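You operate a simulated robot arm through the tools that you are given. There is no shell and no other tool.

Carry out the task below with a simulated robot arm. There is one attempt and no reset: what you move stays moved.

JOB
Put things in order on the corner wall bench. At the end: the clear red topped filter is on the black tray; the yellow block (marked "SERVICE") from the corner wall bench stands where the clear jar stood; the white plug from the corner wall bench stands on top of the orange box; the clear jar from the corner wall bench stands where the white plug stood; whatever was shut is shut again. Leave all else as you found it, and nothing knocked over. Set down upright: red topped filter.

Only the result counts: the job must be done as asked and must still hold three seconds after the hand-in. Knocking over, shifting, dropping, spilling or breaking anything else fails it.

ROBOT AND FRAMES
A 6-joint arm with a two-finger parallel gripper, fixed in place. Base frame: the origin is on the floor under the middle of its stand, x ahead of it, y to its left, z up; the work surface is at about z = 0.86. Units: m, rad, N and s.
With the tool pointing down near the work surface it reaches from about 0.26 to 0.68 m from the base axis. Its first joint turns from -1.152 to 1.152 rad. Payload 2.9 kg.
The tool frame sits at the grasp point between the pads (the TCP): z along the fingers, y along the line on which they close. The tips reach 0.03 m beyond it. Largest opening 0.11 m; finger width 0.02, thickness 0.01; the body of the gripper, 0.048 by 0.112 m, starts 0.055 m behind the TCP.
Orientation is told as [roll, pitch, yaw] about the base's x, y, z axes, in that order, counted from this pose: with the fingers straight down and closing along the base's y, the tool's x points along the base's -x, its y along +y and its z along -z.

CONTROLS
- The arm moves only by the tool nudge_tool. Its argument "deltas" is a list of rows, each a list of 7 numbers: the shift along the tool's x, y, z in m, then the turn, a rotation vector about the tool's x, y, z in rad, then the finger opening in m, from 0 to 0.11. In form: [[tx, ty, tz, wx, wy, wz, claw], ...]. A call has 1 to 20 rows; each row is the pose to reach, as a shift and turn from the pose commanded when the call began, along the tool's axes at that moment. A row lasts 0.2 s, in which the tool goes at most 0.05 m and 0.15 rad; a call with a longer step from one row to the next is refused whole, and so is a gripper value outside its range. Where a pose cannot be reached the arm comes as near as it can. A force on the tool above 40 N (or 10 N above the force at the start of the call, whichever is more), or a blocked arm, ends the call early, and 0.2 s more pass. The fingers move at their own pace (about 0.108 m/s each) and stop on an object; they squeeze with about 31 N. The grip force told is the motor's: it shows also when the fingers shut on nothing. Time passes only in rows, and 0.2 s behind the last, so rows that repeat a pose let the fingers close. It gives the time, the measured TCP pose, the force on the tool (base axes), the opening and the grip force at its end, in the units of the frame above (readings bear some noise), with the torque about the TCP (base axes, N m) and any sound that the robot's microphone picked up, and new pictures: "views" is both (left out), scene, wrist or none.
- Cameras (640 x 400 px; columns grow to the right, rows downward): "scene" is fixed at [0.0758, 0.4284, 1.3982]; the picture's right is [-0.78, -0.62, 0.00], its down [-0.27, 0.34, -0.90] and it looks along [0.56, -0.71, -0.43] (base axes); focal length 366 px, centre (320, 200). "wrist" rides on the gripper at [0.072, 0.017, -0.103] in the tool frame; the picture's right is [-0.23, 0.97, 0.00], its down [-0.76, -0.18, -0.62] and it looks along [-0.61, -0.14, 0.78] (tool axes); focal length 222 px, centre (320, 200).
- pixel_to_xyz(camera, pixels): for up to 12 pixels [column, row] of the newest picture of that camera ("zoom" is the newest enlarged one), the place [x, y, z] in the base frame of the surface seen there, good to about 0.002 m. The clock stands still meanwhile.
- inspect(camera, box): a new picture of the part [left, top, right, bottom] of that camera's present view, enlarged. The clock stands still meanwhile.
- finish_job(): hands the job in; it is judged then, once.

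Leave the gripper open and the arm clear of the work at the hand-in unless told otherwise.

The tools are called by a JSON object that holds its "op" and its "data". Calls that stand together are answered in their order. nudge_tool: Moves the arm, as the interface text tells. Its arguments: {"type":"object","properties":{"deltas":{"type":"array","items":{"type":"array","items":{"type":"number"}}},"views":{"type":"string","enum":["both","scene","wrist","none"]}},"required":["deltas"]} The other tools are called the same way: pixel_to_xyz (camera, pixels) gives the place of the surface under pixels of a picture; inspect (camera, box) takes an enlarged picture of a part of a camera's view; finish_job () hands the job in.

At the start:

```text
t: 0.0
eef_pos: [0.3431, -0.2293, 1.2172]
tcp_rot: [0.0, 0.0, -0.001]
force: [-0.4, -0.7, 0.9]
moment: [0.03, -0.02, 0.0]
gripper_width: 0.1099
grasp_force: 0.1
```

scene: 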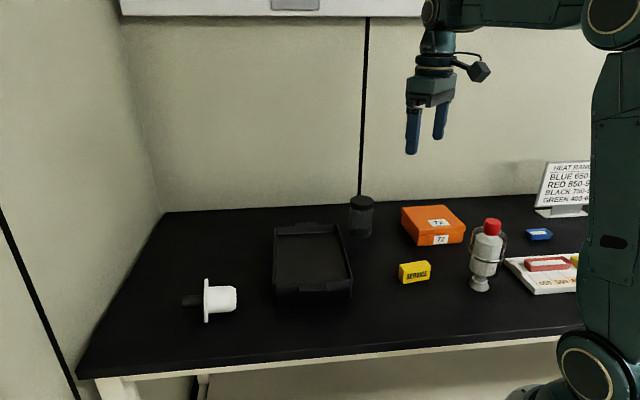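
wrist: 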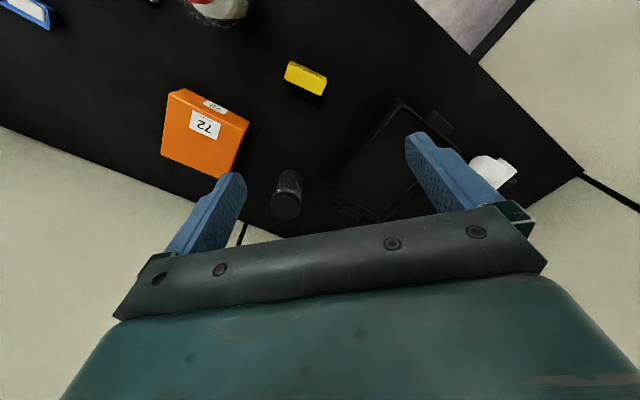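

I see a black tray in the middle, a clear jar with a dark lid at about (361,216), the orange box at (432,225), the yellow block at (414,272), the red-topped filter in some holder at (486,255), and the white plug at (215,300). I'll enlarge these parts first.

{"op": "inspect", "data": {"camera": "scene", "box": [440, 190, 600, 310]}}

{"op": "inspect", "data": {"camera": "scene", "box": [160, 250, 280, 340]}}

{"op": "inspect", "data": {"camera": "scene", "box": [320, 180, 480, 300]}}

{"op": "inspect", "data": {"camera": "wrist", "box": [0, 0, 640, 240]}}

```text
3.33 times, centred on (520, 250) of scene
```

zoom: 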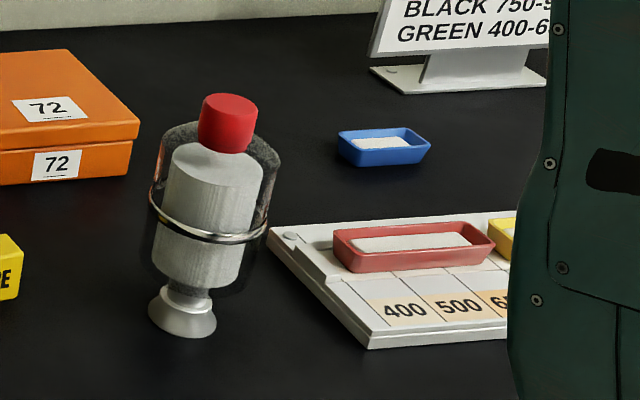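

```text
4.44 times, centred on (220, 295) of scene
```

zoom: 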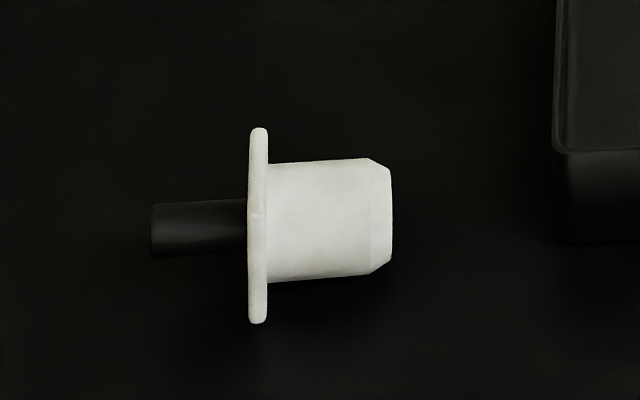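

```text
3.33 times, centred on (400, 240) of scene
```

zoom: 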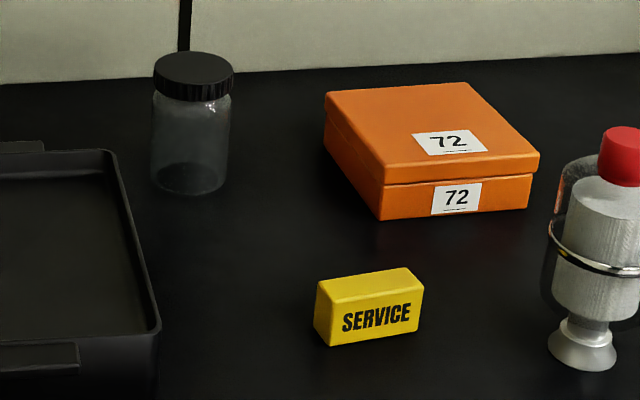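

```text
1.00 times, centred on (320, 120) of wrist (not enlarged: the box is as wide or as high as the picture)
```

zoom: 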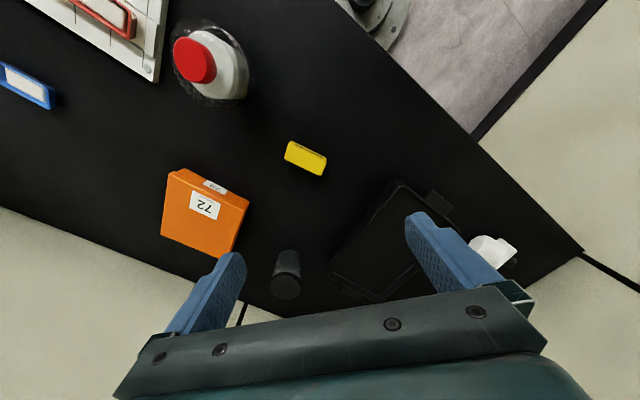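

Now I'll measure the places of these things in the scene picture.

{"op": "pixel_to_xyz", "data": {"camera": "scene", "pixels": [[190, 300], [206, 283], [206, 320], [225, 288], [225, 300], [235, 298], [225, 309], [360, 197], [360, 204], [360, 220], [361, 236], [350, 218]]}}

{"op": "pixel_to_xyz", "data": {"camera": "scene", "pixels": [[492, 220], [492, 228], [487, 245], [484, 260], [480, 288], [472, 240], [500, 240], [482, 278], [405, 265], [425, 263], [402, 280], [428, 275]]}}

{"op": "pixel_to_xyz", "data": {"camera": "scene", "pixels": [[403, 208], [443, 207], [462, 227], [435, 233], [434, 244], [460, 240], [275, 228], [340, 226], [352, 285], [275, 288], [310, 255], [310, 300]]}}

```text
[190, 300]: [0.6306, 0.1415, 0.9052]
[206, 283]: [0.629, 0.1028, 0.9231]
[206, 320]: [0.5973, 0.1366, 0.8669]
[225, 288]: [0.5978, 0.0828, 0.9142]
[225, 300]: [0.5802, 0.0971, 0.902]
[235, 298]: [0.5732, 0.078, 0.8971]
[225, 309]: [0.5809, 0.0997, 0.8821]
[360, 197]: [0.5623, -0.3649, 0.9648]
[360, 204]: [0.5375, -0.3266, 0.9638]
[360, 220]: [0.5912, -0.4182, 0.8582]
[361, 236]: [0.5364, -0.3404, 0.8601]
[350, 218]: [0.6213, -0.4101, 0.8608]
```

```text
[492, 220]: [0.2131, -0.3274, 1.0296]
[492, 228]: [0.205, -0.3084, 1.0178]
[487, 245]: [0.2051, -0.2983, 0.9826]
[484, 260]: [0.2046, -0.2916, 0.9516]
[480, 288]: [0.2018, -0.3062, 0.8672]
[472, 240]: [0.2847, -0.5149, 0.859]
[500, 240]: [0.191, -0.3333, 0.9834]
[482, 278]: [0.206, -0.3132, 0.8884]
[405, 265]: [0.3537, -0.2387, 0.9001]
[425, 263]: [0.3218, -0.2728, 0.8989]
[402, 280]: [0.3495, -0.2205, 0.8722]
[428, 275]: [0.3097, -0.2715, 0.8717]
```

```text
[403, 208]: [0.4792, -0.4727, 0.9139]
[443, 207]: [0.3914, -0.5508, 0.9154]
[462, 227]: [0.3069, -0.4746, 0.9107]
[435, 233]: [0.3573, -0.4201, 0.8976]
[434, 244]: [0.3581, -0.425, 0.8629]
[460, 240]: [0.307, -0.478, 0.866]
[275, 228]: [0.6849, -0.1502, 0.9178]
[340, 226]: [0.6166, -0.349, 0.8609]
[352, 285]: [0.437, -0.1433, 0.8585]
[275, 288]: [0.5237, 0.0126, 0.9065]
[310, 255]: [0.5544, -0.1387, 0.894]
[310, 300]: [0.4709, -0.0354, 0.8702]
```

The filter stands at about (0.205, -0.315). The plug lies on its side near (0.60, 0.10), the jar is near (0.55, -0.34), and the yellow block is near (0.33, -0.25). I'll move high over to the plug side so the wrist camera can see it up close, with fingers open and well above everything.

{"op": "nudge_tool", "data": {"deltas": [[-0.009, 0.036, 0.008, 0, 0, 0, 0.11], [-0.018, 0.072, 0.016, 0, 0, 0, 0.11], [-0.027, 0.108, 0.024, 0, 0, 0, 0.11], [-0.036, 0.144, 0.032, 0, 0, 0, 0.11], [-0.045, 0.18, 0.04, 0, 0, 0, 0.11], [-0.054, 0.216, 0.048, 0, 0, 0, 0.11], [-0.063, 0.252, 0.056, 0, 0, 0, 0.11], [-0.072, 0.288, 0.064, 0, 0, 0, 0.11], [-0.081, 0.324, 0.072, 0, 0, 0, 0.11], [-0.09, 0.36, 0.08, 0, 0, 0, 0.11], [-0.09, 0.36, 0.08, 0, 0, 0, 0.11]], "views": "both"}}

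```text
t: 2.4
eef_pos: [0.4319, 0.1285, 1.1386]
tcp_rot: [0.001, 0.001, -0.001]
force: [0.2, 0.6, 0.6]
moment: [0.0, -0.01, -0.03]
gripper_width: 0.11
grasp_force: 0.0
```

scene: 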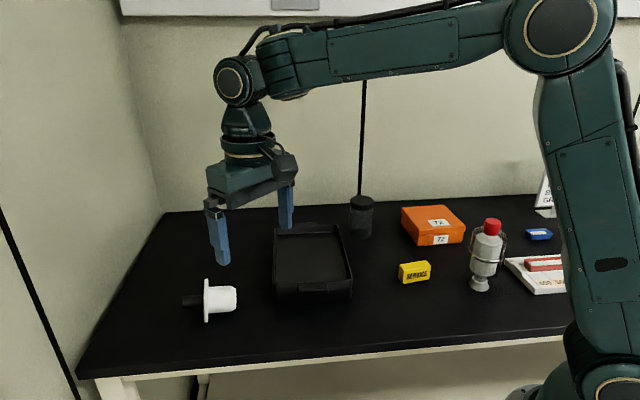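
wrist: 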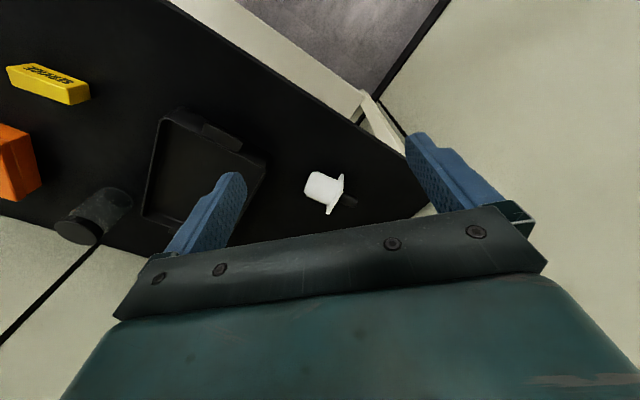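

The plug is seen in the wrist picture at about (325,190). I'll enlarge it and measure it there.

{"op": "inspect", "data": {"camera": "wrist", "box": [260, 140, 400, 228]}}

{"op": "pixel_to_xyz", "data": {"camera": "wrist", "pixels": [[308, 185], [315, 180], [315, 190], [325, 185], [342, 178], [328, 211], [340, 192], [350, 198], [300, 240], [400, 180], [380, 150], [440, 90]]}}

{"op": "pixel_to_xyz", "data": {"camera": "scene", "pixels": [[130, 280], [220, 200], [380, 190], [160, 212], [300, 205], [100, 350], [560, 160], [440, 192], [190, 295], [195, 300], [184, 298], [215, 290]]}}

```text
4.55 times, centred on (330, 184) of wrist
```

zoom: 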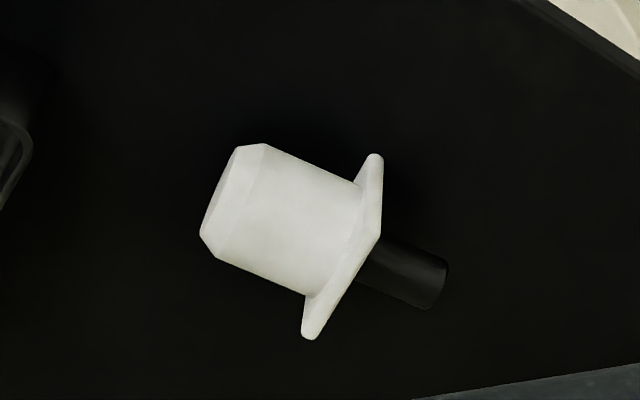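

```text
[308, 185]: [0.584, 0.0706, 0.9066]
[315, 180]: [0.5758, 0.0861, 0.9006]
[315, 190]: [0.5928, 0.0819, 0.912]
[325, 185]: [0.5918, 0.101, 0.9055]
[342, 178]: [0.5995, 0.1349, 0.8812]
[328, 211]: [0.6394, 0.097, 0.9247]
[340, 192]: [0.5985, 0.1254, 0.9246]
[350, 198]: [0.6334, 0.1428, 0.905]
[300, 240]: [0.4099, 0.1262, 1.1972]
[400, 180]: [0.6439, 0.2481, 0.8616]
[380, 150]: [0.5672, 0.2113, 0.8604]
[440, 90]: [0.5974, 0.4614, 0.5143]
```

```text
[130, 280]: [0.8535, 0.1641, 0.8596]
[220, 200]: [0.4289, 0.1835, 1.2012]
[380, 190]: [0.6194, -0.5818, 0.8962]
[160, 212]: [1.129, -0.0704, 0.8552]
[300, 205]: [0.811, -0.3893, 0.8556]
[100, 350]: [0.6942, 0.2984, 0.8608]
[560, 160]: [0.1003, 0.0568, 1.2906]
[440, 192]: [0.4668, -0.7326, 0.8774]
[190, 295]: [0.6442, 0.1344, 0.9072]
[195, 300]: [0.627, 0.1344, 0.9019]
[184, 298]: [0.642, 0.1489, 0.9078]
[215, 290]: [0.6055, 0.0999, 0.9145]
```

The flange looks square, with the plug lying on one edge of it. I'll measure more points in the enlarged wrist picture to get its axis.

{"op": "pixel_to_xyz", "data": {"camera": "zoom", "pixels": [[375, 232], [345, 285], [315, 325], [375, 165], [378, 200], [240, 155], [210, 225], [250, 200], [300, 220], [300, 270], [430, 275], [395, 262]]}}

{"op": "pixel_to_xyz", "data": {"camera": "zoom", "pixels": [[270, 160], [340, 190], [225, 240], [285, 275], [255, 230], [320, 245], [270, 210], [290, 190], [440, 265], [435, 300], [300, 240], [240, 240]]}}

```text
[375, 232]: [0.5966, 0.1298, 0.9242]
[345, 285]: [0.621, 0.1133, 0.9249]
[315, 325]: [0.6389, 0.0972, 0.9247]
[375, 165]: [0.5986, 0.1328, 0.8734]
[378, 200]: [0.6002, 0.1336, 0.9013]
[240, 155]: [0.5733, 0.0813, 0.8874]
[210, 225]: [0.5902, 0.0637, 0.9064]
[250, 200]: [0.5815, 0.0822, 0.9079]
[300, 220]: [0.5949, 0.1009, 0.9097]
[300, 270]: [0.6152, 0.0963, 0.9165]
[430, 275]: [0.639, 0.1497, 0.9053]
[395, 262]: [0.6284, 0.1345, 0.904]
```

```text
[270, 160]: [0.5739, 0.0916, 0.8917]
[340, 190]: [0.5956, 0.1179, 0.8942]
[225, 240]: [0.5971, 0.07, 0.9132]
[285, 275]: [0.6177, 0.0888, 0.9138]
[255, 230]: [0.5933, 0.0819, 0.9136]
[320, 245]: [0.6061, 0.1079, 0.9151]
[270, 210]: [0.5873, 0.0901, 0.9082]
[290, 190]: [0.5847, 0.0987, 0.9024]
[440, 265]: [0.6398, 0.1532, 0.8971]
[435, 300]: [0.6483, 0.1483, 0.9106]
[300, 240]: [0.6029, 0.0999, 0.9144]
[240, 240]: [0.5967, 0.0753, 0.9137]
```

The plug axis runs at about 52° in the base plane. The body is centred near (0.600, 0.089) at height about 0.892, and the flange top is at 0.925. Next I'll move above the body and turn the tool to yaw 0.91 so the fingers close across the body.

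{"op": "nudge_tool", "data": {"deltas": [[-0.024, -0.0056, 0.0127, 0, 0, -0.13, 0.11], [-0.048, -0.0113, 0.0253, 0, 0, -0.26, 0.11], [-0.072, -0.0169, 0.038, 0, 0, -0.39, 0.11], [-0.096, -0.0226, 0.0506, 0, 0, -0.52, 0.11], [-0.12, -0.0282, 0.0633, 0, 0, -0.65, 0.11], [-0.144, -0.0339, 0.076, 0, 0, -0.78, 0.11], [-0.168, -0.0395, 0.0886, 0, 0, -0.91, 0.11], [-0.168, -0.0395, 0.0886, 0, 0, -0.91, 0.11]], "views": "both"}}

```text
t: 4.2
eef_pos: [0.6032, 0.0901, 1.0509]
tcp_rot: [0.0, 0.0, 0.911]
force: [0.8, 0.3, 0.2]
moment: [0.01, -0.01, 0.01]
gripper_width: 0.1099
grasp_force: 0.1
```

scene: 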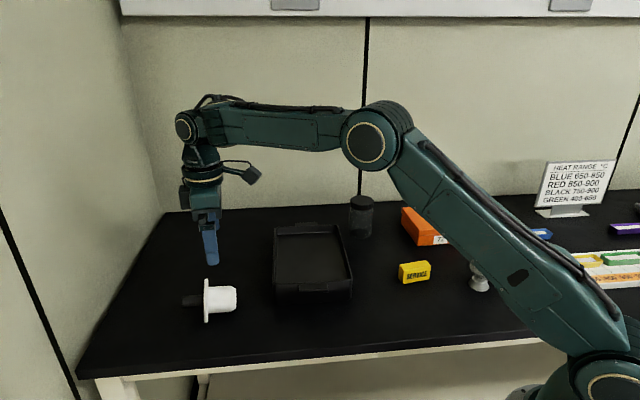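
wrist: 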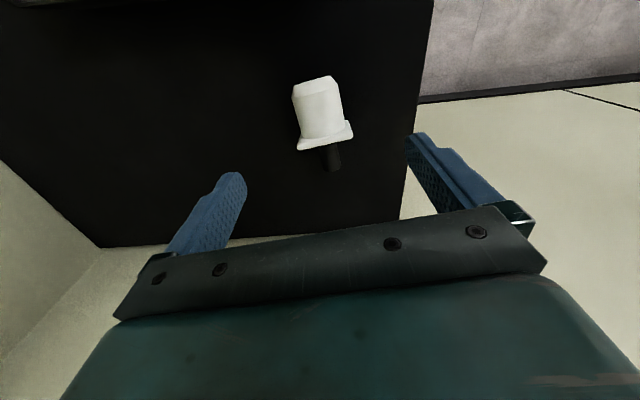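

The plug appears at (322,115) in the wrist picture. I'll check the alignment by measuring the body edges and flange.

{"op": "inspect", "data": {"camera": "wrist", "box": [270, 65, 382, 180]}}

{"op": "pixel_to_xyz", "data": {"camera": "wrist", "pixels": [[300, 145], [325, 137], [350, 131], [298, 110], [338, 100], [318, 110], [303, 132], [344, 120], [320, 92], [300, 95], [330, 85], [335, 165]]}}

```text
3.48 times, centred on (326, 122) of wrist
```

zoom: 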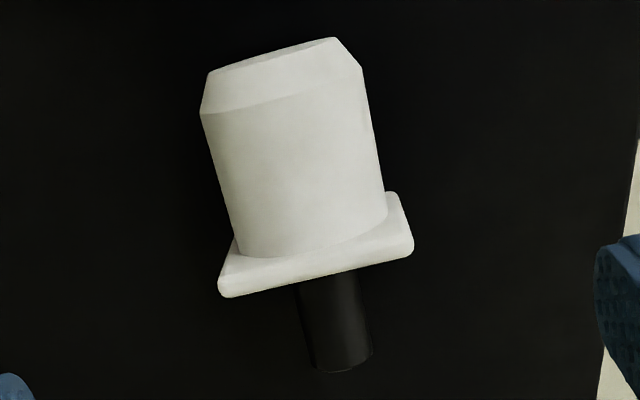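

```text
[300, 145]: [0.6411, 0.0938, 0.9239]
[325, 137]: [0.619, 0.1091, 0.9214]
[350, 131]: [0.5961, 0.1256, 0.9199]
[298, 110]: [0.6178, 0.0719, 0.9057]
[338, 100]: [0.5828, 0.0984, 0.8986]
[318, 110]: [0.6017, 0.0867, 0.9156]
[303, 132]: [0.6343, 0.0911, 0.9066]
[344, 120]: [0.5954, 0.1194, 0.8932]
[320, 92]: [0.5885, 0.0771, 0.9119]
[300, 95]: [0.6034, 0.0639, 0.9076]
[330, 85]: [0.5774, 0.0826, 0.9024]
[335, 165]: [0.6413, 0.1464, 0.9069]
```

The alignment is good: the sides are centred within about 1 mm and the axis is at about 54°. I'll shift 5 mm toward the tip and go straight down to about z 0.897 with fingers open.

{"op": "nudge_tool", "data": {"deltas": [[0.005, 0, 0.03, 0, 0, -0.025, 0.11], [0.005, 0, 0.065, 0, 0, -0.025, 0.11], [0.005, 0, 0.1, 0, 0, -0.025, 0.11], [0.005, 0, 0.13, 0, 0, -0.025, 0.11], [0.005, 0, 0.145, 0, 0, -0.025, 0.11], [0.005, 0, 0.154, 0, 0, -0.025, 0.11], [0.005, 0, 0.154, 0, 0, -0.025, 0.11]], "views": "both"}}

```text
t: 5.8
eef_pos: [0.5963, 0.0855, 0.8946]
tcp_rot: [-0.002, 0.0, 0.936]
force: [-0.4, 1.0, 0.3]
moment: [0.01, 0.0, 0.01]
gripper_width: 0.1098
grasp_force: 0.1
```

scene: 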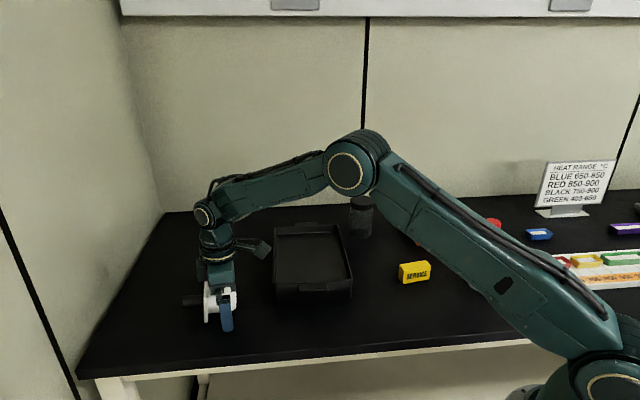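
wrist: 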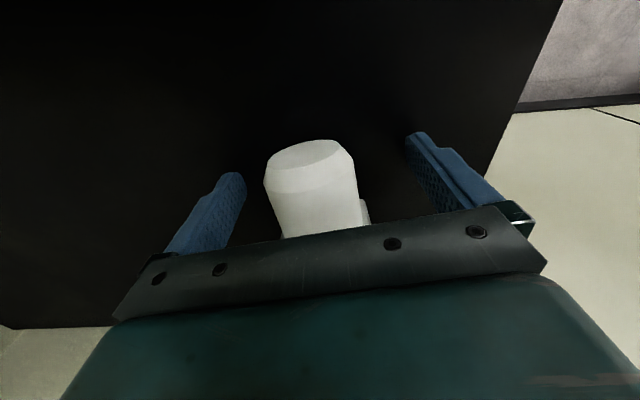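

The plug is between the fingers and the forces are near zero. Now I'll close on it.

{"op": "nudge_tool", "data": {"deltas": [[0, 0, 0, 0, 0, 0, 0.03], [0, 0, 0, 0, 0, 0, 0.03], [0, 0, 0, 0, 0, 0, 0.03], [0, 0, 0, 0, 0, 0, 0.03]], "views": "wrist"}}

```text
t: 6.8
eef_pos: [0.5971, 0.0865, 0.8946]
tcp_rot: [0.0, 0.0, 0.936]
force: [-1.0, -0.3, -0.1]
moment: [-0.02, -0.08, -0.03]
gripper_width: 0.0515
grasp_force: 31.0
```

wrist: 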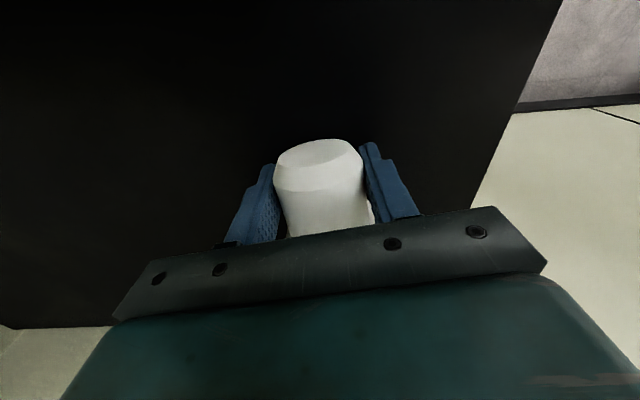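

The grip is firm: opening 0.0515 and 31 N. I'll lift straight up 0.20 m.

{"op": "nudge_tool", "data": {"deltas": [[0, 0, -0.01, 0, 0, 0, 0.03], [0, 0, -0.03, 0, 0, 0, 0.03], [0, 0, -0.06, 0, 0, 0, 0.03], [0, 0, -0.1, 0, 0, 0, 0.03], [0, 0, -0.14, 0, 0, 0, 0.03], [0, 0, -0.18, 0, 0, 0, 0.03], [0, 0, -0.21, 0, 0, 0, 0.03], [0, 0, -0.21, 0, 0, 0, 0.03]], "views": "both"}}

```text
t: 8.6
eef_pos: [0.5965, 0.0879, 1.1033]
tcp_rot: [0.001, 0.001, 0.934]
force: [-0.5, -0.2, -0.4]
moment: [0.0, -0.03, 0.02]
gripper_width: 0.0513
grasp_force: 31.3
```

scene: 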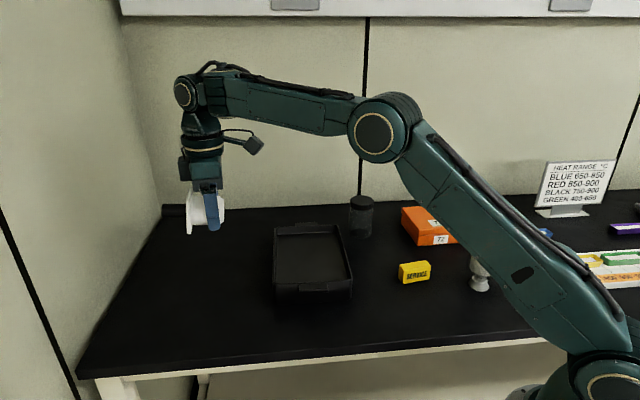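
wrist: 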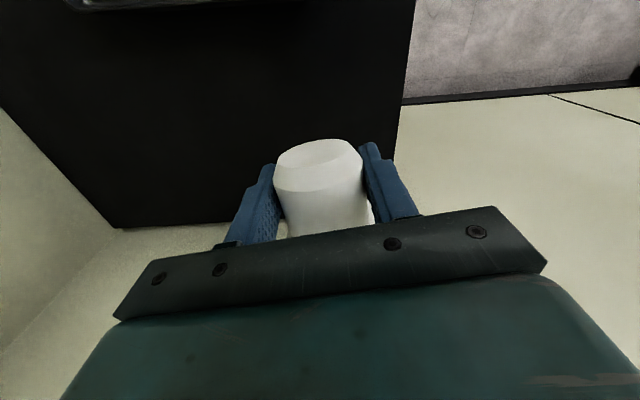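

The plug is held and off the bench. Before travelling, I'll measure the box again and what stands behind it (the sign) in the present scene picture.

{"op": "pixel_to_xyz", "data": {"camera": "scene", "pixels": [[404, 208], [419, 233], [412, 222], [545, 200], [565, 185], [610, 170], [560, 213], [585, 208], [425, 207], [430, 240], [420, 240], [362, 200]]}}

```text
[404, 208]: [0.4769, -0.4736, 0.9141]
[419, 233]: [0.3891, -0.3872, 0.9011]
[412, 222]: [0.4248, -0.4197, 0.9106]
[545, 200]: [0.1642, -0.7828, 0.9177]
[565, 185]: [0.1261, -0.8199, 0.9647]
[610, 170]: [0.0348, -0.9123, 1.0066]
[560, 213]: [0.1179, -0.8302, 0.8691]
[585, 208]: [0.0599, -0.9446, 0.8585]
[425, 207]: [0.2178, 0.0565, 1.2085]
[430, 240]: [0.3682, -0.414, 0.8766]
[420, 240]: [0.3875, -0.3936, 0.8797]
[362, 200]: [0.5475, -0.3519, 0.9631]
```

The box top is about 0.12 m square, turned 45°, with its centre near (0.392, -0.473). The wall and sign are well clear. I'll carry the plug high across to above the box, turning it to align with the box.

{"op": "nudge_tool", "data": {"deltas": [[0.0365, -0.0105, -0.0063, 0, 0, 0.0093, 0.03], [0.0731, -0.0209, -0.0125, 0, 0, 0.0186, 0.03], [0.1096, -0.0314, -0.0188, 0, 0, 0.0279, 0.03], [0.1461, -0.0418, -0.025, 0, 0, 0.0373, 0.03], [0.1827, -0.0523, -0.0313, 0, 0, 0.0466, 0.03], [0.2192, -0.0627, -0.0375, 0, 0, 0.0559, 0.03], [0.2557, -0.0732, -0.0438, 0, 0, 0.0652, 0.03], [0.2923, -0.0836, -0.05, 0, 0, 0.0745, 0.03], [0.3288, -0.0941, -0.05, 0, 0, 0.0838, 0.03], [0.3653, -0.1045, -0.05, 0, 0, 0.0931, 0.03], [0.4018, -0.115, -0.05, 0, 0, 0.1025, 0.03], [0.4384, -0.1254, -0.05, 0, 0, 0.1118, 0.03], [0.4749, -0.1359, -0.05, 0, 0, 0.1211, 0.03], [0.5114, -0.1463, -0.05, 0, 0, 0.1304, 0.03], [0.548, -0.1568, -0.05, 0, 0, 0.1397, 0.03], [0.5845, -0.1672, -0.05, 0, 0, 0.149, 0.03], [0.5845, -0.1672, -0.05, 0, 0, 0.149, 0.03]], "views": "both"}}

```text
t: 12.2
eef_pos: [0.3845, -0.4819, 1.154]
tcp_rot: [0.0, 0.0, 0.784]
force: [0.7, -0.3, -0.9]
moment: [-0.03, 0.02, 0.01]
gripper_width: 0.051
grasp_force: 31.0
```

scene: 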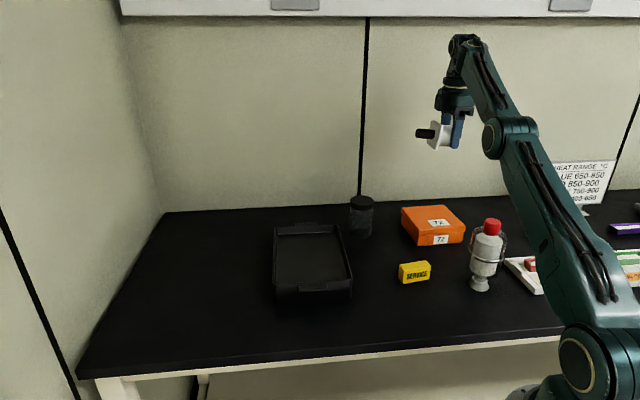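
wrist: 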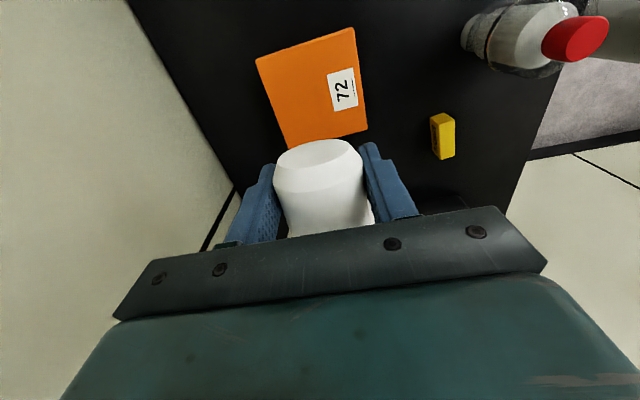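

The wrist picture shows the box top from about (256,60) to (367,131). I'll measure its corners and top height.

{"op": "pixel_to_xyz", "data": {"camera": "wrist", "pixels": [[259, 61], [351, 31], [364, 128], [290, 146], [305, 95], [340, 115], [280, 120], [350, 60]]}}

{"op": "inspect", "data": {"camera": "wrist", "box": [240, 10, 400, 160]}}

{"op": "inspect", "data": {"camera": "scene", "box": [400, 100, 500, 250]}}

```text
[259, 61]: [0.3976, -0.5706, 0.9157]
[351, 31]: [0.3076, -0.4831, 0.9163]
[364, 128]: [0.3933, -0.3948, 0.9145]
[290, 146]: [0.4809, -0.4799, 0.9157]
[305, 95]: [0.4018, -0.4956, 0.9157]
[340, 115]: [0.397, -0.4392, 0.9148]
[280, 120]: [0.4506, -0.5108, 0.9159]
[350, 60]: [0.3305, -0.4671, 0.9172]
```

```text
2.67 times, centred on (320, 85) of wrist
```

zoom: 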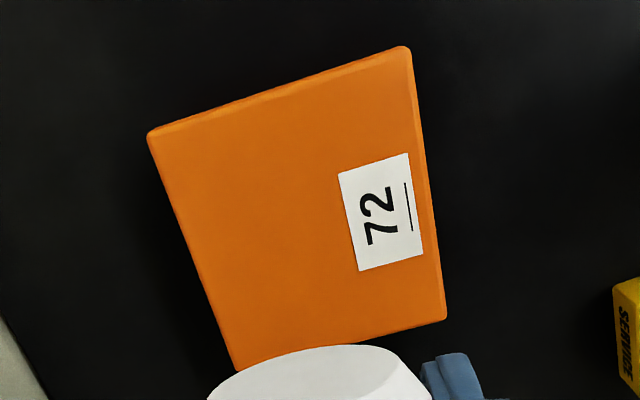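

```text
2.67 times, centred on (450, 175) of scene
```

zoom: 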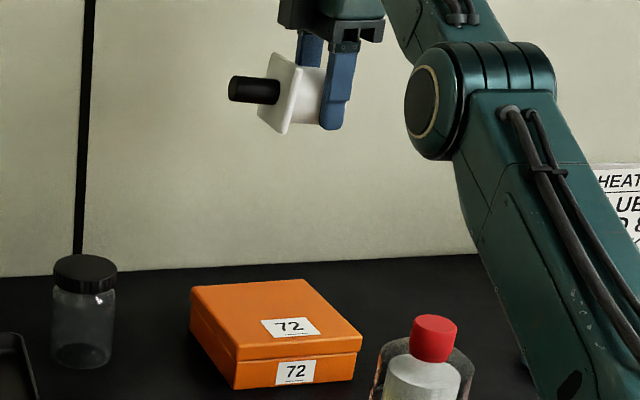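

The box top is at z 0.9157, centre about (0.395, -0.482). I'll centre over it and come down to about 5 mm above the expected resting height (TCP about 0.950).

{"op": "nudge_tool", "data": {"deltas": [[0.0035, -0.0064, 0.02, 0, 0, 0, 0.03], [0.0035, -0.0064, 0.06, 0, 0, 0, 0.03], [0.0035, -0.0064, 0.1, 0, 0, 0, 0.03], [0.0035, -0.0064, 0.14, 0, 0, 0, 0.03], [0.0035, -0.0064, 0.17, 0, 0, 0, 0.03], [0.0035, -0.0064, 0.19, 0, 0, 0, 0.03], [0.0035, -0.0064, 0.198, 0, 0, 0, 0.03], [0.0035, -0.0064, 0.198, 0, 0, 0, 0.03]], "views": "both"}}

```text
t: 14.0
eef_pos: [0.3867, -0.4886, 0.9563]
tcp_rot: [0.0, 0.0, 0.786]
force: [0.7, 0.0, -0.9]
moment: [-0.02, 0.03, 0.01]
gripper_width: 0.0513
grasp_force: 31.4
```

scene: 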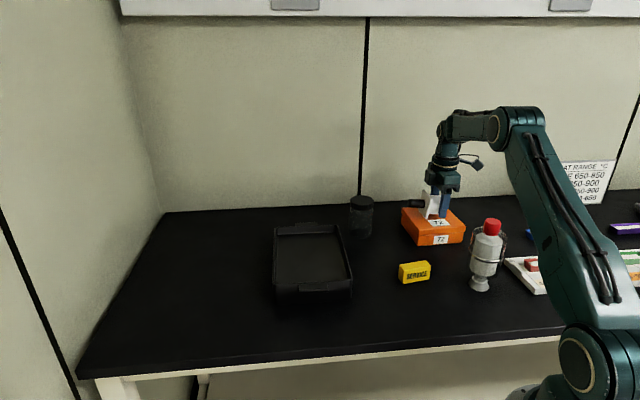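
wrist: 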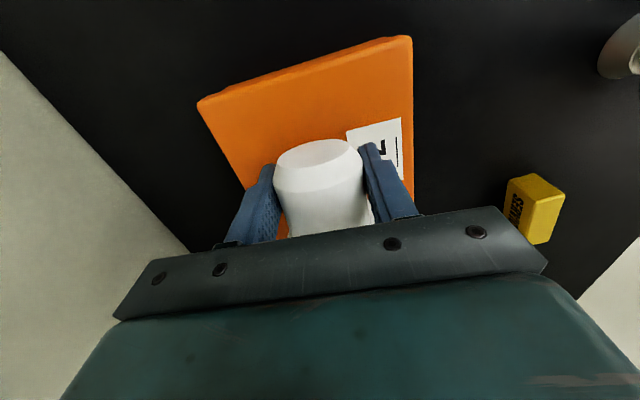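

I'm about 6 mm above. I'll go down slowly and watch the force.

{"op": "nudge_tool", "data": {"deltas": [[0, 0, 0.001, 0, 0, 0, 0.03], [0, 0, 0.002, 0, 0, 0, 0.03], [0, 0, 0.003, 0, 0, 0, 0.03], [0, 0, 0.004, 0, 0, 0, 0.03], [0, 0, 0.004, 0, 0, 0, 0.03]], "views": "none"}}

{"op": "inspect", "data": {"camera": "scene", "box": [395, 170, 475, 250]}}

```text
t: 15.2
eef_pos: [0.3868, -0.4892, 0.9522]
tcp_rot: [0.0, 0.001, 0.787]
force: [-0.1, -0.2, -1.0]
moment: [-0.02, 0.02, -0.03]
gripper_width: 0.0514
grasp_force: 31.1
```

```text
5.00 times, centred on (435, 210) of scene
```

zoom: 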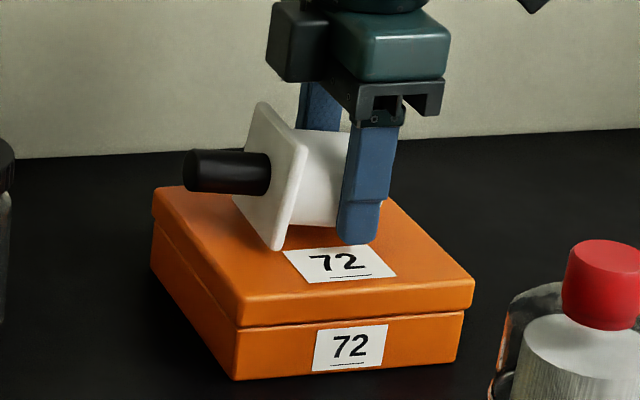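

No contact yet, only the plug's own weight of about 1 N. I'll go down 2 mm more.

{"op": "nudge_tool", "data": {"deltas": [[0, 0, 0.0007, 0, 0, 0, 0.03], [0, 0, 0.0014, 0, 0, 0, 0.03], [0, 0, 0.002, 0, 0, 0, 0.03], [0, 0, 0.002, 0, 0, 0, 0.03]], "views": "none"}}

```text
t: 16.2
eef_pos: [0.3863, -0.489, 0.9509]
tcp_rot: [-0.001, -0.001, 0.784]
force: [-0.1, 0.0, -0.7]
moment: [0.02, 0.0, 0.0]
gripper_width: 0.051
grasp_force: 31.5
```

The moment has changed slightly but there is no clear contact force. I'll go another 1 mm.

{"op": "nudge_tool", "data": {"deltas": [[0, 0, 0.0005, 0, 0, 0, 0.03], [0, 0, 0.001, 0, 0, 0, 0.03], [0, 0, 0.001, 0, 0, 0, 0.03]], "views": "none"}}

```text
t: 17.0
eef_pos: [0.3871, -0.4903, 0.9499]
tcp_rot: [-0.001, 0.0, 0.786]
force: [-0.7, -0.3, -0.3]
moment: [-0.01, 0.04, 0.01]
gripper_width: 0.0511
grasp_force: 30.8
```

{"op": "nudge_tool", "data": {"deltas": [[0, 0, 0.0005, 0, 0, 0, 0.03], [0, 0, 0.001, 0, 0, 0, 0.03], [0, 0, 0.001, 0, 0, 0, 0.03]], "views": "none"}}

{"op": "inspect", "data": {"camera": "scene", "box": [395, 170, 475, 250]}}

```text
t: 17.8
eef_pos: [0.388, -0.489, 0.9495]
tcp_rot: [0.0, 0.0, 0.785]
force: [0.3, 0.4, -0.1]
moment: [-0.01, 0.02, 0.04]
gripper_width: 0.0513
grasp_force: 31.1
```

```text
5.00 times, centred on (435, 210) of scene
```

zoom: 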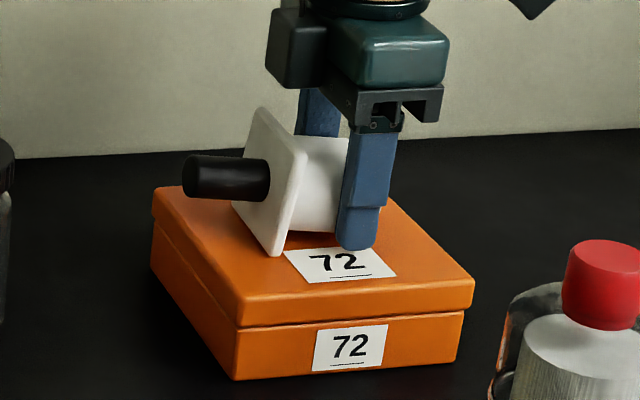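

The upward force is shrinking, from about -1.0 to -0.1, which suggests the plug is just touching. I'll go one more millimetre to confirm.

{"op": "nudge_tool", "data": {"deltas": [[0, 0, 0.0005, 0, 0, 0, 0.03], [0, 0, 0.001, 0, 0, 0, 0.03], [0, 0, 0.001, 0, 0, 0, 0.03]], "views": "none"}}

```text
t: 18.6
eef_pos: [0.3867, -0.4908, 0.9488]
tcp_rot: [-0.001, -0.001, 0.788]
force: [0.7, 1.9, 7.6]
moment: [0.33, -0.11, -0.02]
gripper_width: 0.0512
grasp_force: 31.1
```

Contact is confirmed at 7.6 N. I'll ease up half a millimetre and open the fingers in place.

{"op": "nudge_tool", "data": {"deltas": [[0, 0, -0.0007, 0, 0, 0, 0.03], [0, 0, -0.0007, 0, 0, 0, 0.055], [0, 0, -0.0007, 0, 0, 0, 0.065], [0, 0, -0.0007, 0, 0, 0, 0.08], [0, 0, -0.0007, 0, 0, 0, 0.08]], "views": "both"}}

{"op": "inspect", "data": {"camera": "scene", "box": [395, 170, 475, 250]}}

```text
t: 19.8
eef_pos: [0.3861, -0.4894, 0.949]
tcp_rot: [0.001, 0.001, 0.784]
force: [0.4, -0.8, -0.1]
moment: [-0.03, 0.0, -0.02]
gripper_width: 0.0798
grasp_force: 0.2
```

scene: 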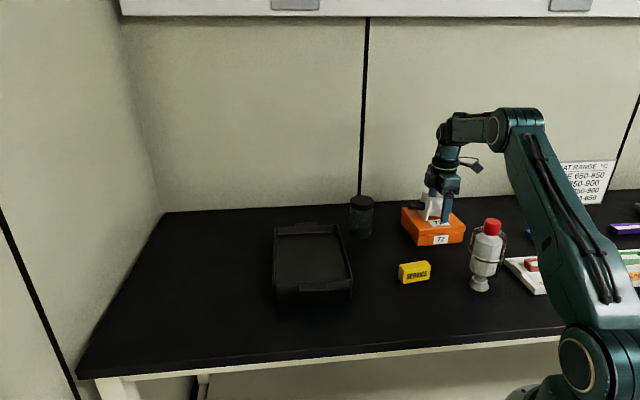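
wrist: 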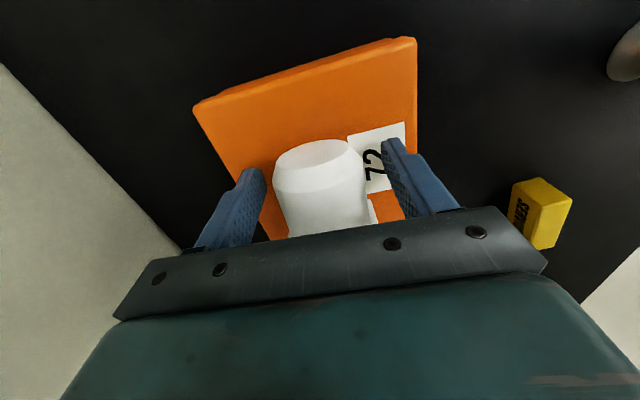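

```text
5.00 times, centred on (435, 210) of scene
```

zoom: 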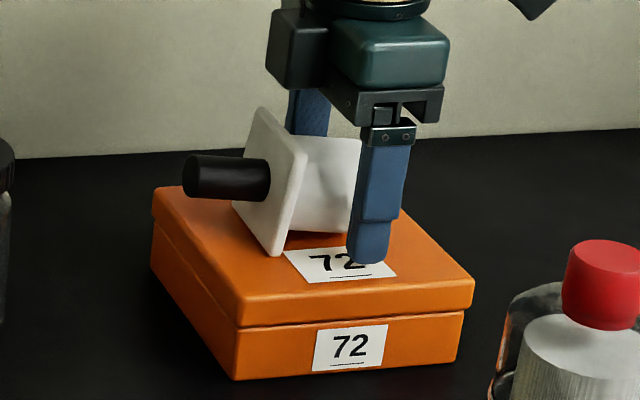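

The plug is resting steadily on the box and the fingers are free. I'll lift straight up 0.2 m.

{"op": "nudge_tool", "data": {"deltas": [[0, 0, -0.015, 0, 0, 0, 0.085], [0, 0, -0.05, 0, 0, 0, 0.09], [0, 0, -0.09, 0, 0, 0, 0.11], [0, 0, -0.13, 0, 0, 0, 0.11], [0, 0, -0.17, 0, 0, 0, 0.11], [0, 0, -0.2, 0, 0, 0, 0.11], [0, 0, -0.2, 0, 0, 0, 0.11]], "views": "both"}}

{"op": "inspect", "data": {"camera": "scene", "box": [330, 160, 480, 260]}}

```text
t: 21.4
eef_pos: [0.3841, -0.4858, 1.1471]
tcp_rot: [0.002, 0.0, 0.785]
force: [-0.3, -0.3, -0.4]
moment: [0.0, 0.04, -0.03]
gripper_width: 0.11
grasp_force: 0.0
out of reach, approached as far as the arm can: row 6, 7
```

scene: 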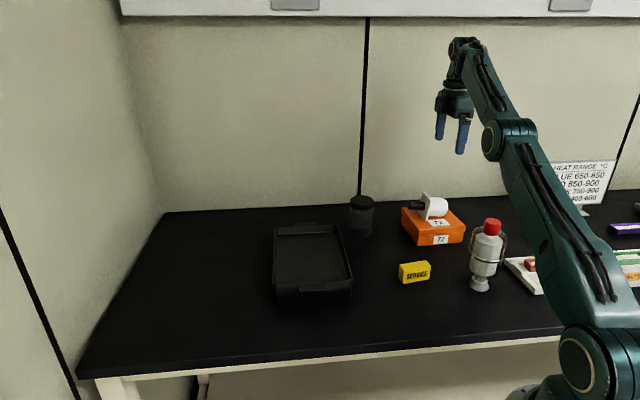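
wrist: 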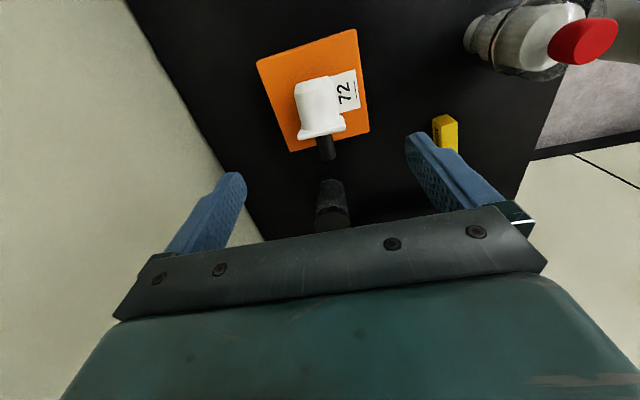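

```text
4.00 times, centred on (405, 210) of scene
```

zoom: 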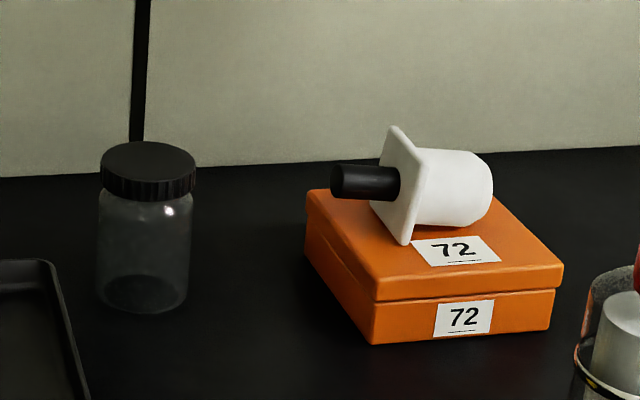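

The plug is in place on the box. Now the jar: I'll measure its lid and body in the scene zoom (the current zoom is from the scene camera) and in the wrist picture.

{"op": "pixel_to_xyz", "data": {"camera": "zoom", "pixels": [[148, 145], [148, 160], [148, 172], [105, 160], [192, 160], [148, 185], [148, 196], [110, 188], [188, 188], [148, 230], [148, 305], [148, 312]]}}

{"op": "pixel_to_xyz", "data": {"camera": "wrist", "pixels": [[333, 185], [333, 200], [333, 210], [333, 220], [322, 210], [345, 212], [325, 190], [340, 190], [330, 225], [340, 225]]}}

{"op": "inspect", "data": {"camera": "wrist", "box": [290, 160, 380, 240]}}

```text
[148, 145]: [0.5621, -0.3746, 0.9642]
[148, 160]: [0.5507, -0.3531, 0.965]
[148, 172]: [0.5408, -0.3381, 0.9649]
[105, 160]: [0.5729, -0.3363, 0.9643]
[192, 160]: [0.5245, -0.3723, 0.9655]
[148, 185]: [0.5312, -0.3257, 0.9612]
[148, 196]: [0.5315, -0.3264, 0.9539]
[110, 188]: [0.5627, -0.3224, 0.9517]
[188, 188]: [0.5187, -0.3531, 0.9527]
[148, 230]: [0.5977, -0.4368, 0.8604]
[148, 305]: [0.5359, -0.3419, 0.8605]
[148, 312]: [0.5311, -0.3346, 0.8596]
```

```text
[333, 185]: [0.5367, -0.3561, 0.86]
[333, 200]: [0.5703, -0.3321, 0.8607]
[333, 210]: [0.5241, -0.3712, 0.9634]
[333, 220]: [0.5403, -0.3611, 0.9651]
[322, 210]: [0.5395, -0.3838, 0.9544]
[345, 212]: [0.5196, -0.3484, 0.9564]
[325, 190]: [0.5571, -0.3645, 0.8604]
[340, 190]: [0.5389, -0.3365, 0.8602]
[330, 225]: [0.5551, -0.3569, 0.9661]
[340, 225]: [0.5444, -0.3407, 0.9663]
```

```text
5.00 times, centred on (335, 200) of wrist
```

zoom: 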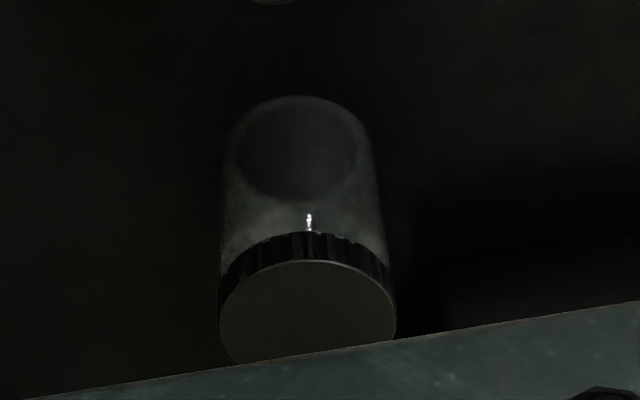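

The jar lid is centred near (0.549, -0.353) with its top at z 0.965. I'll measure the tray edges near the jar so I can choose a safe finger direction.

{"op": "inspect", "data": {"camera": "scene", "box": [260, 205, 370, 310]}}

{"op": "pixel_to_xyz", "data": {"camera": "scene", "pixels": [[278, 228], [295, 225], [336, 226], [346, 250], [350, 275], [276, 260], [276, 285], [300, 289], [330, 284], [310, 240], [310, 270], [330, 265]]}}

```text
3.81 times, centred on (315, 258) of scene
```

zoom: 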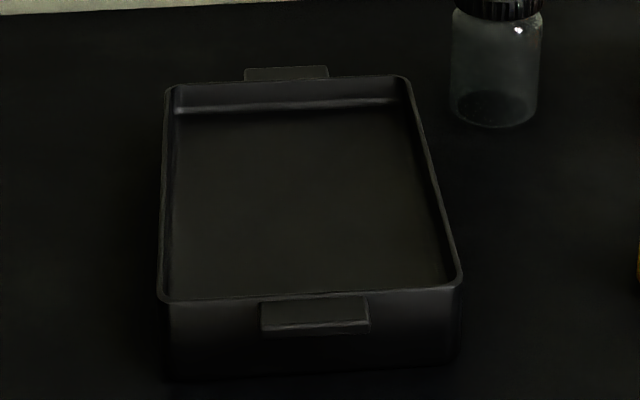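

```text
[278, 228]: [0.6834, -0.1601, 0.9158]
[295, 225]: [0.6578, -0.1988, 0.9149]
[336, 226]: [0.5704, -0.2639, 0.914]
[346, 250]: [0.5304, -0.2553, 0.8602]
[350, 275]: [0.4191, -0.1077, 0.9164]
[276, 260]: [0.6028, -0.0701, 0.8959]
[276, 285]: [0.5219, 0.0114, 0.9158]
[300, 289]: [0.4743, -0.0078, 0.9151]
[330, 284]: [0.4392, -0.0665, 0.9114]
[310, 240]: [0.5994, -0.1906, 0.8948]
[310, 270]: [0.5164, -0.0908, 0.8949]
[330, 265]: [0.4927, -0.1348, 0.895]
```

The tray rim is at z 0.9155 and its floor at 0.895. With yaw 45° the fingers clear the tray corner and the box. I'll move above the jar, keeping yaw 0.785.

{"op": "nudge_tool", "data": {"deltas": [[-0.035, -0.0039, 0.0128, 0, 0, 0, 0.11], [-0.07, -0.0078, 0.0257, 0, 0, 0, 0.11], [-0.105, -0.0117, 0.0385, 0, 0, 0, 0.11], [-0.14, -0.0155, 0.0513, 0, 0, 0, 0.11], [-0.175, -0.0194, 0.0642, 0, 0, 0, 0.11], [-0.21, -0.0233, 0.077, 0, 0, 0, 0.11], [-0.21, -0.0233, 0.077, 0, 0, 0, 0.11]], "views": "both"}}

```text
t: 23.0
eef_pos: [0.5448, -0.3506, 1.0707]
tcp_rot: [0.0, 0.0, 0.787]
force: [0.5, 0.1, 0.1]
moment: [0.01, -0.02, 0.01]
gripper_width: 0.1099
grasp_force: 0.1
out of reach, approached as far as the arm can: row 6, 7
```

scene: 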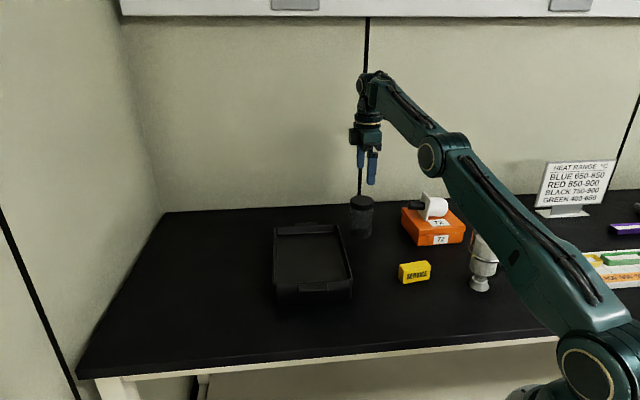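
wrist: 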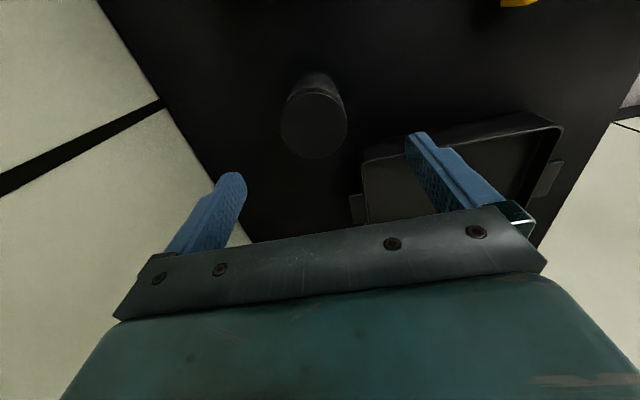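

Reach is at its limit at this height, which is fine. I'll measure the lid in this wrist view, where its disc is centred at about (313,128), to refine the jar centre.

{"op": "pixel_to_xyz", "data": {"camera": "wrist", "pixels": [[313, 128], [284, 125], [344, 128], [313, 100], [313, 154], [290, 145], [336, 146], [292, 105], [335, 105], [310, 85], [335, 90], [295, 92]]}}

{"op": "inspect", "data": {"camera": "wrist", "box": [260, 60, 370, 170]}}

```text
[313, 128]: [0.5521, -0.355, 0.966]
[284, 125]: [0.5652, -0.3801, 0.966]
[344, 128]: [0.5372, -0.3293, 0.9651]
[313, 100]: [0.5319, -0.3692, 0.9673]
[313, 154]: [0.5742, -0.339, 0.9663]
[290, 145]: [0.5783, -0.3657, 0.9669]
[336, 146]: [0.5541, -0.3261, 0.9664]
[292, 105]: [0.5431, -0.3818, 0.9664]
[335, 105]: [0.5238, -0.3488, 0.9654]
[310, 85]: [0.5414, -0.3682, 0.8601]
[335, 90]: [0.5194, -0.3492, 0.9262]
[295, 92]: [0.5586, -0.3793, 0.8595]
```

```text
3.64 times, centred on (315, 115) of wrist
```

zoom: 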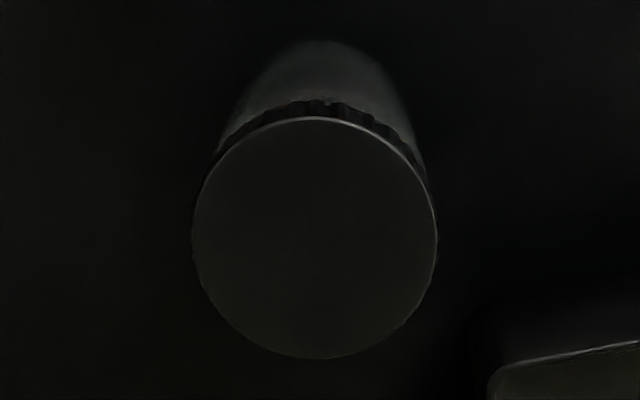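

The jar centre is about (0.550, -0.3545). I'll lower 0.05 m first, since reach is better lower down, and then read the pose and correct.

{"op": "nudge_tool", "data": {"deltas": [[0, 0, 0.02, 0, 0, 0, 0.11], [0, 0, 0.045, 0, 0, 0, 0.11], [0, 0, 0.045, 0, 0, 0, 0.11]], "views": "none"}}

```text
t: 23.8
eef_pos: [0.5435, -0.3495, 1.0224]
tcp_rot: [0.001, -0.001, 0.785]
force: [0.0, 0.3, 0.0]
moment: [-0.04, -0.01, -0.01]
gripper_width: 0.11
grasp_force: 0.0
```

I need to shift by (0.0065, -0.005) to centre. I'll correct that and go down to TCP z about 0.917, which leaves the palm about 6 mm above the lid.

{"op": "nudge_tool", "data": {"deltas": [[-0.0011, -0.0081, 0.005, 0, 0, 0, 0.11], [-0.0011, -0.0081, 0.035, 0, 0, 0, 0.11], [-0.0011, -0.0081, 0.065, 0, 0, 0, 0.11], [-0.0011, -0.0081, 0.09, 0, 0, 0, 0.11], [-0.0011, -0.0081, 0.1, 0, 0, 0, 0.11], [-0.0011, -0.0081, 0.1045, 0, 0, 0, 0.11], [-0.0011, -0.0081, 0.1045, 0, 0, 0, 0.11]], "views": "both"}}

{"op": "inspect", "data": {"camera": "scene", "box": [310, 150, 450, 250]}}

```text
t: 25.4
eef_pos: [0.5506, -0.3541, 0.9193]
tcp_rot: [-0.001, 0.0, 0.785]
force: [-0.3, 0.2, -0.5]
moment: [0.0, 0.0, 0.03]
gripper_width: 0.1101
grasp_force: 0.1
```

scene: 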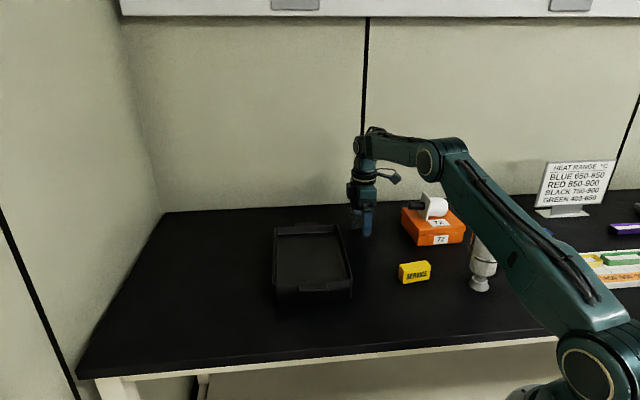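
wrist: 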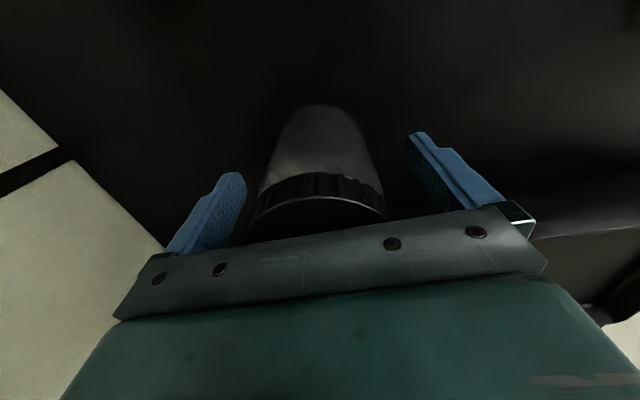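

```text
4.00 times, centred on (380, 200) of scene
```

zoom: 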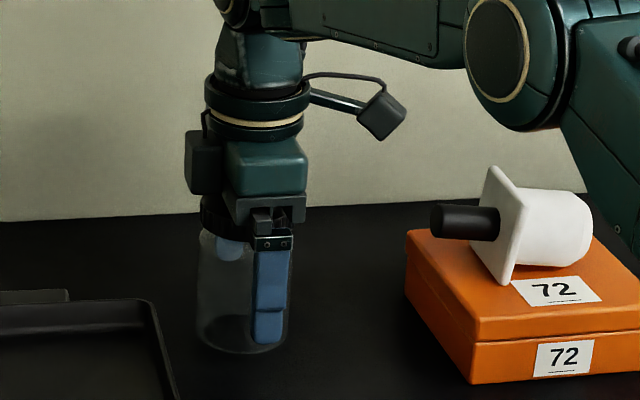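

The fingers straddle the jar and the lid sits just below the palm. I'll close on the jar.

{"op": "nudge_tool", "data": {"deltas": [[0, 0, 0, 0, 0, 0, 0.08], [0, 0, 0, 0, 0, 0, 0.065], [0, 0, 0, 0, 0, 0, 0.055], [0, 0, 0, 0, 0, 0, 0.05], [0, 0, 0, 0, 0, 0, 0.05]], "views": "wrist"}}

```text
t: 26.6
eef_pos: [0.5498, -0.3552, 0.9197]
tcp_rot: [-0.001, -0.002, 0.785]
force: [-0.7, 0.5, 0.1]
moment: [0.04, -0.01, -0.01]
gripper_width: 0.0648
grasp_force: 30.7
```

wrist: 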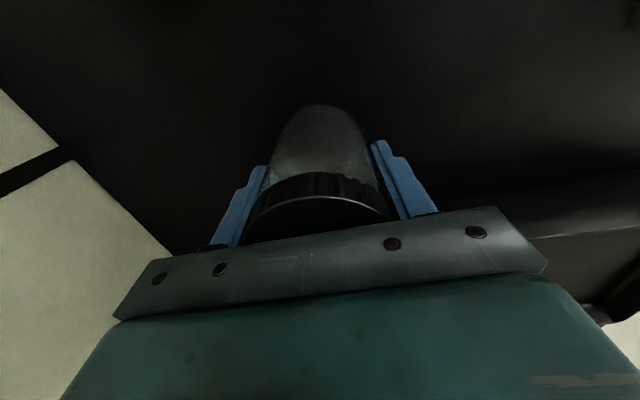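

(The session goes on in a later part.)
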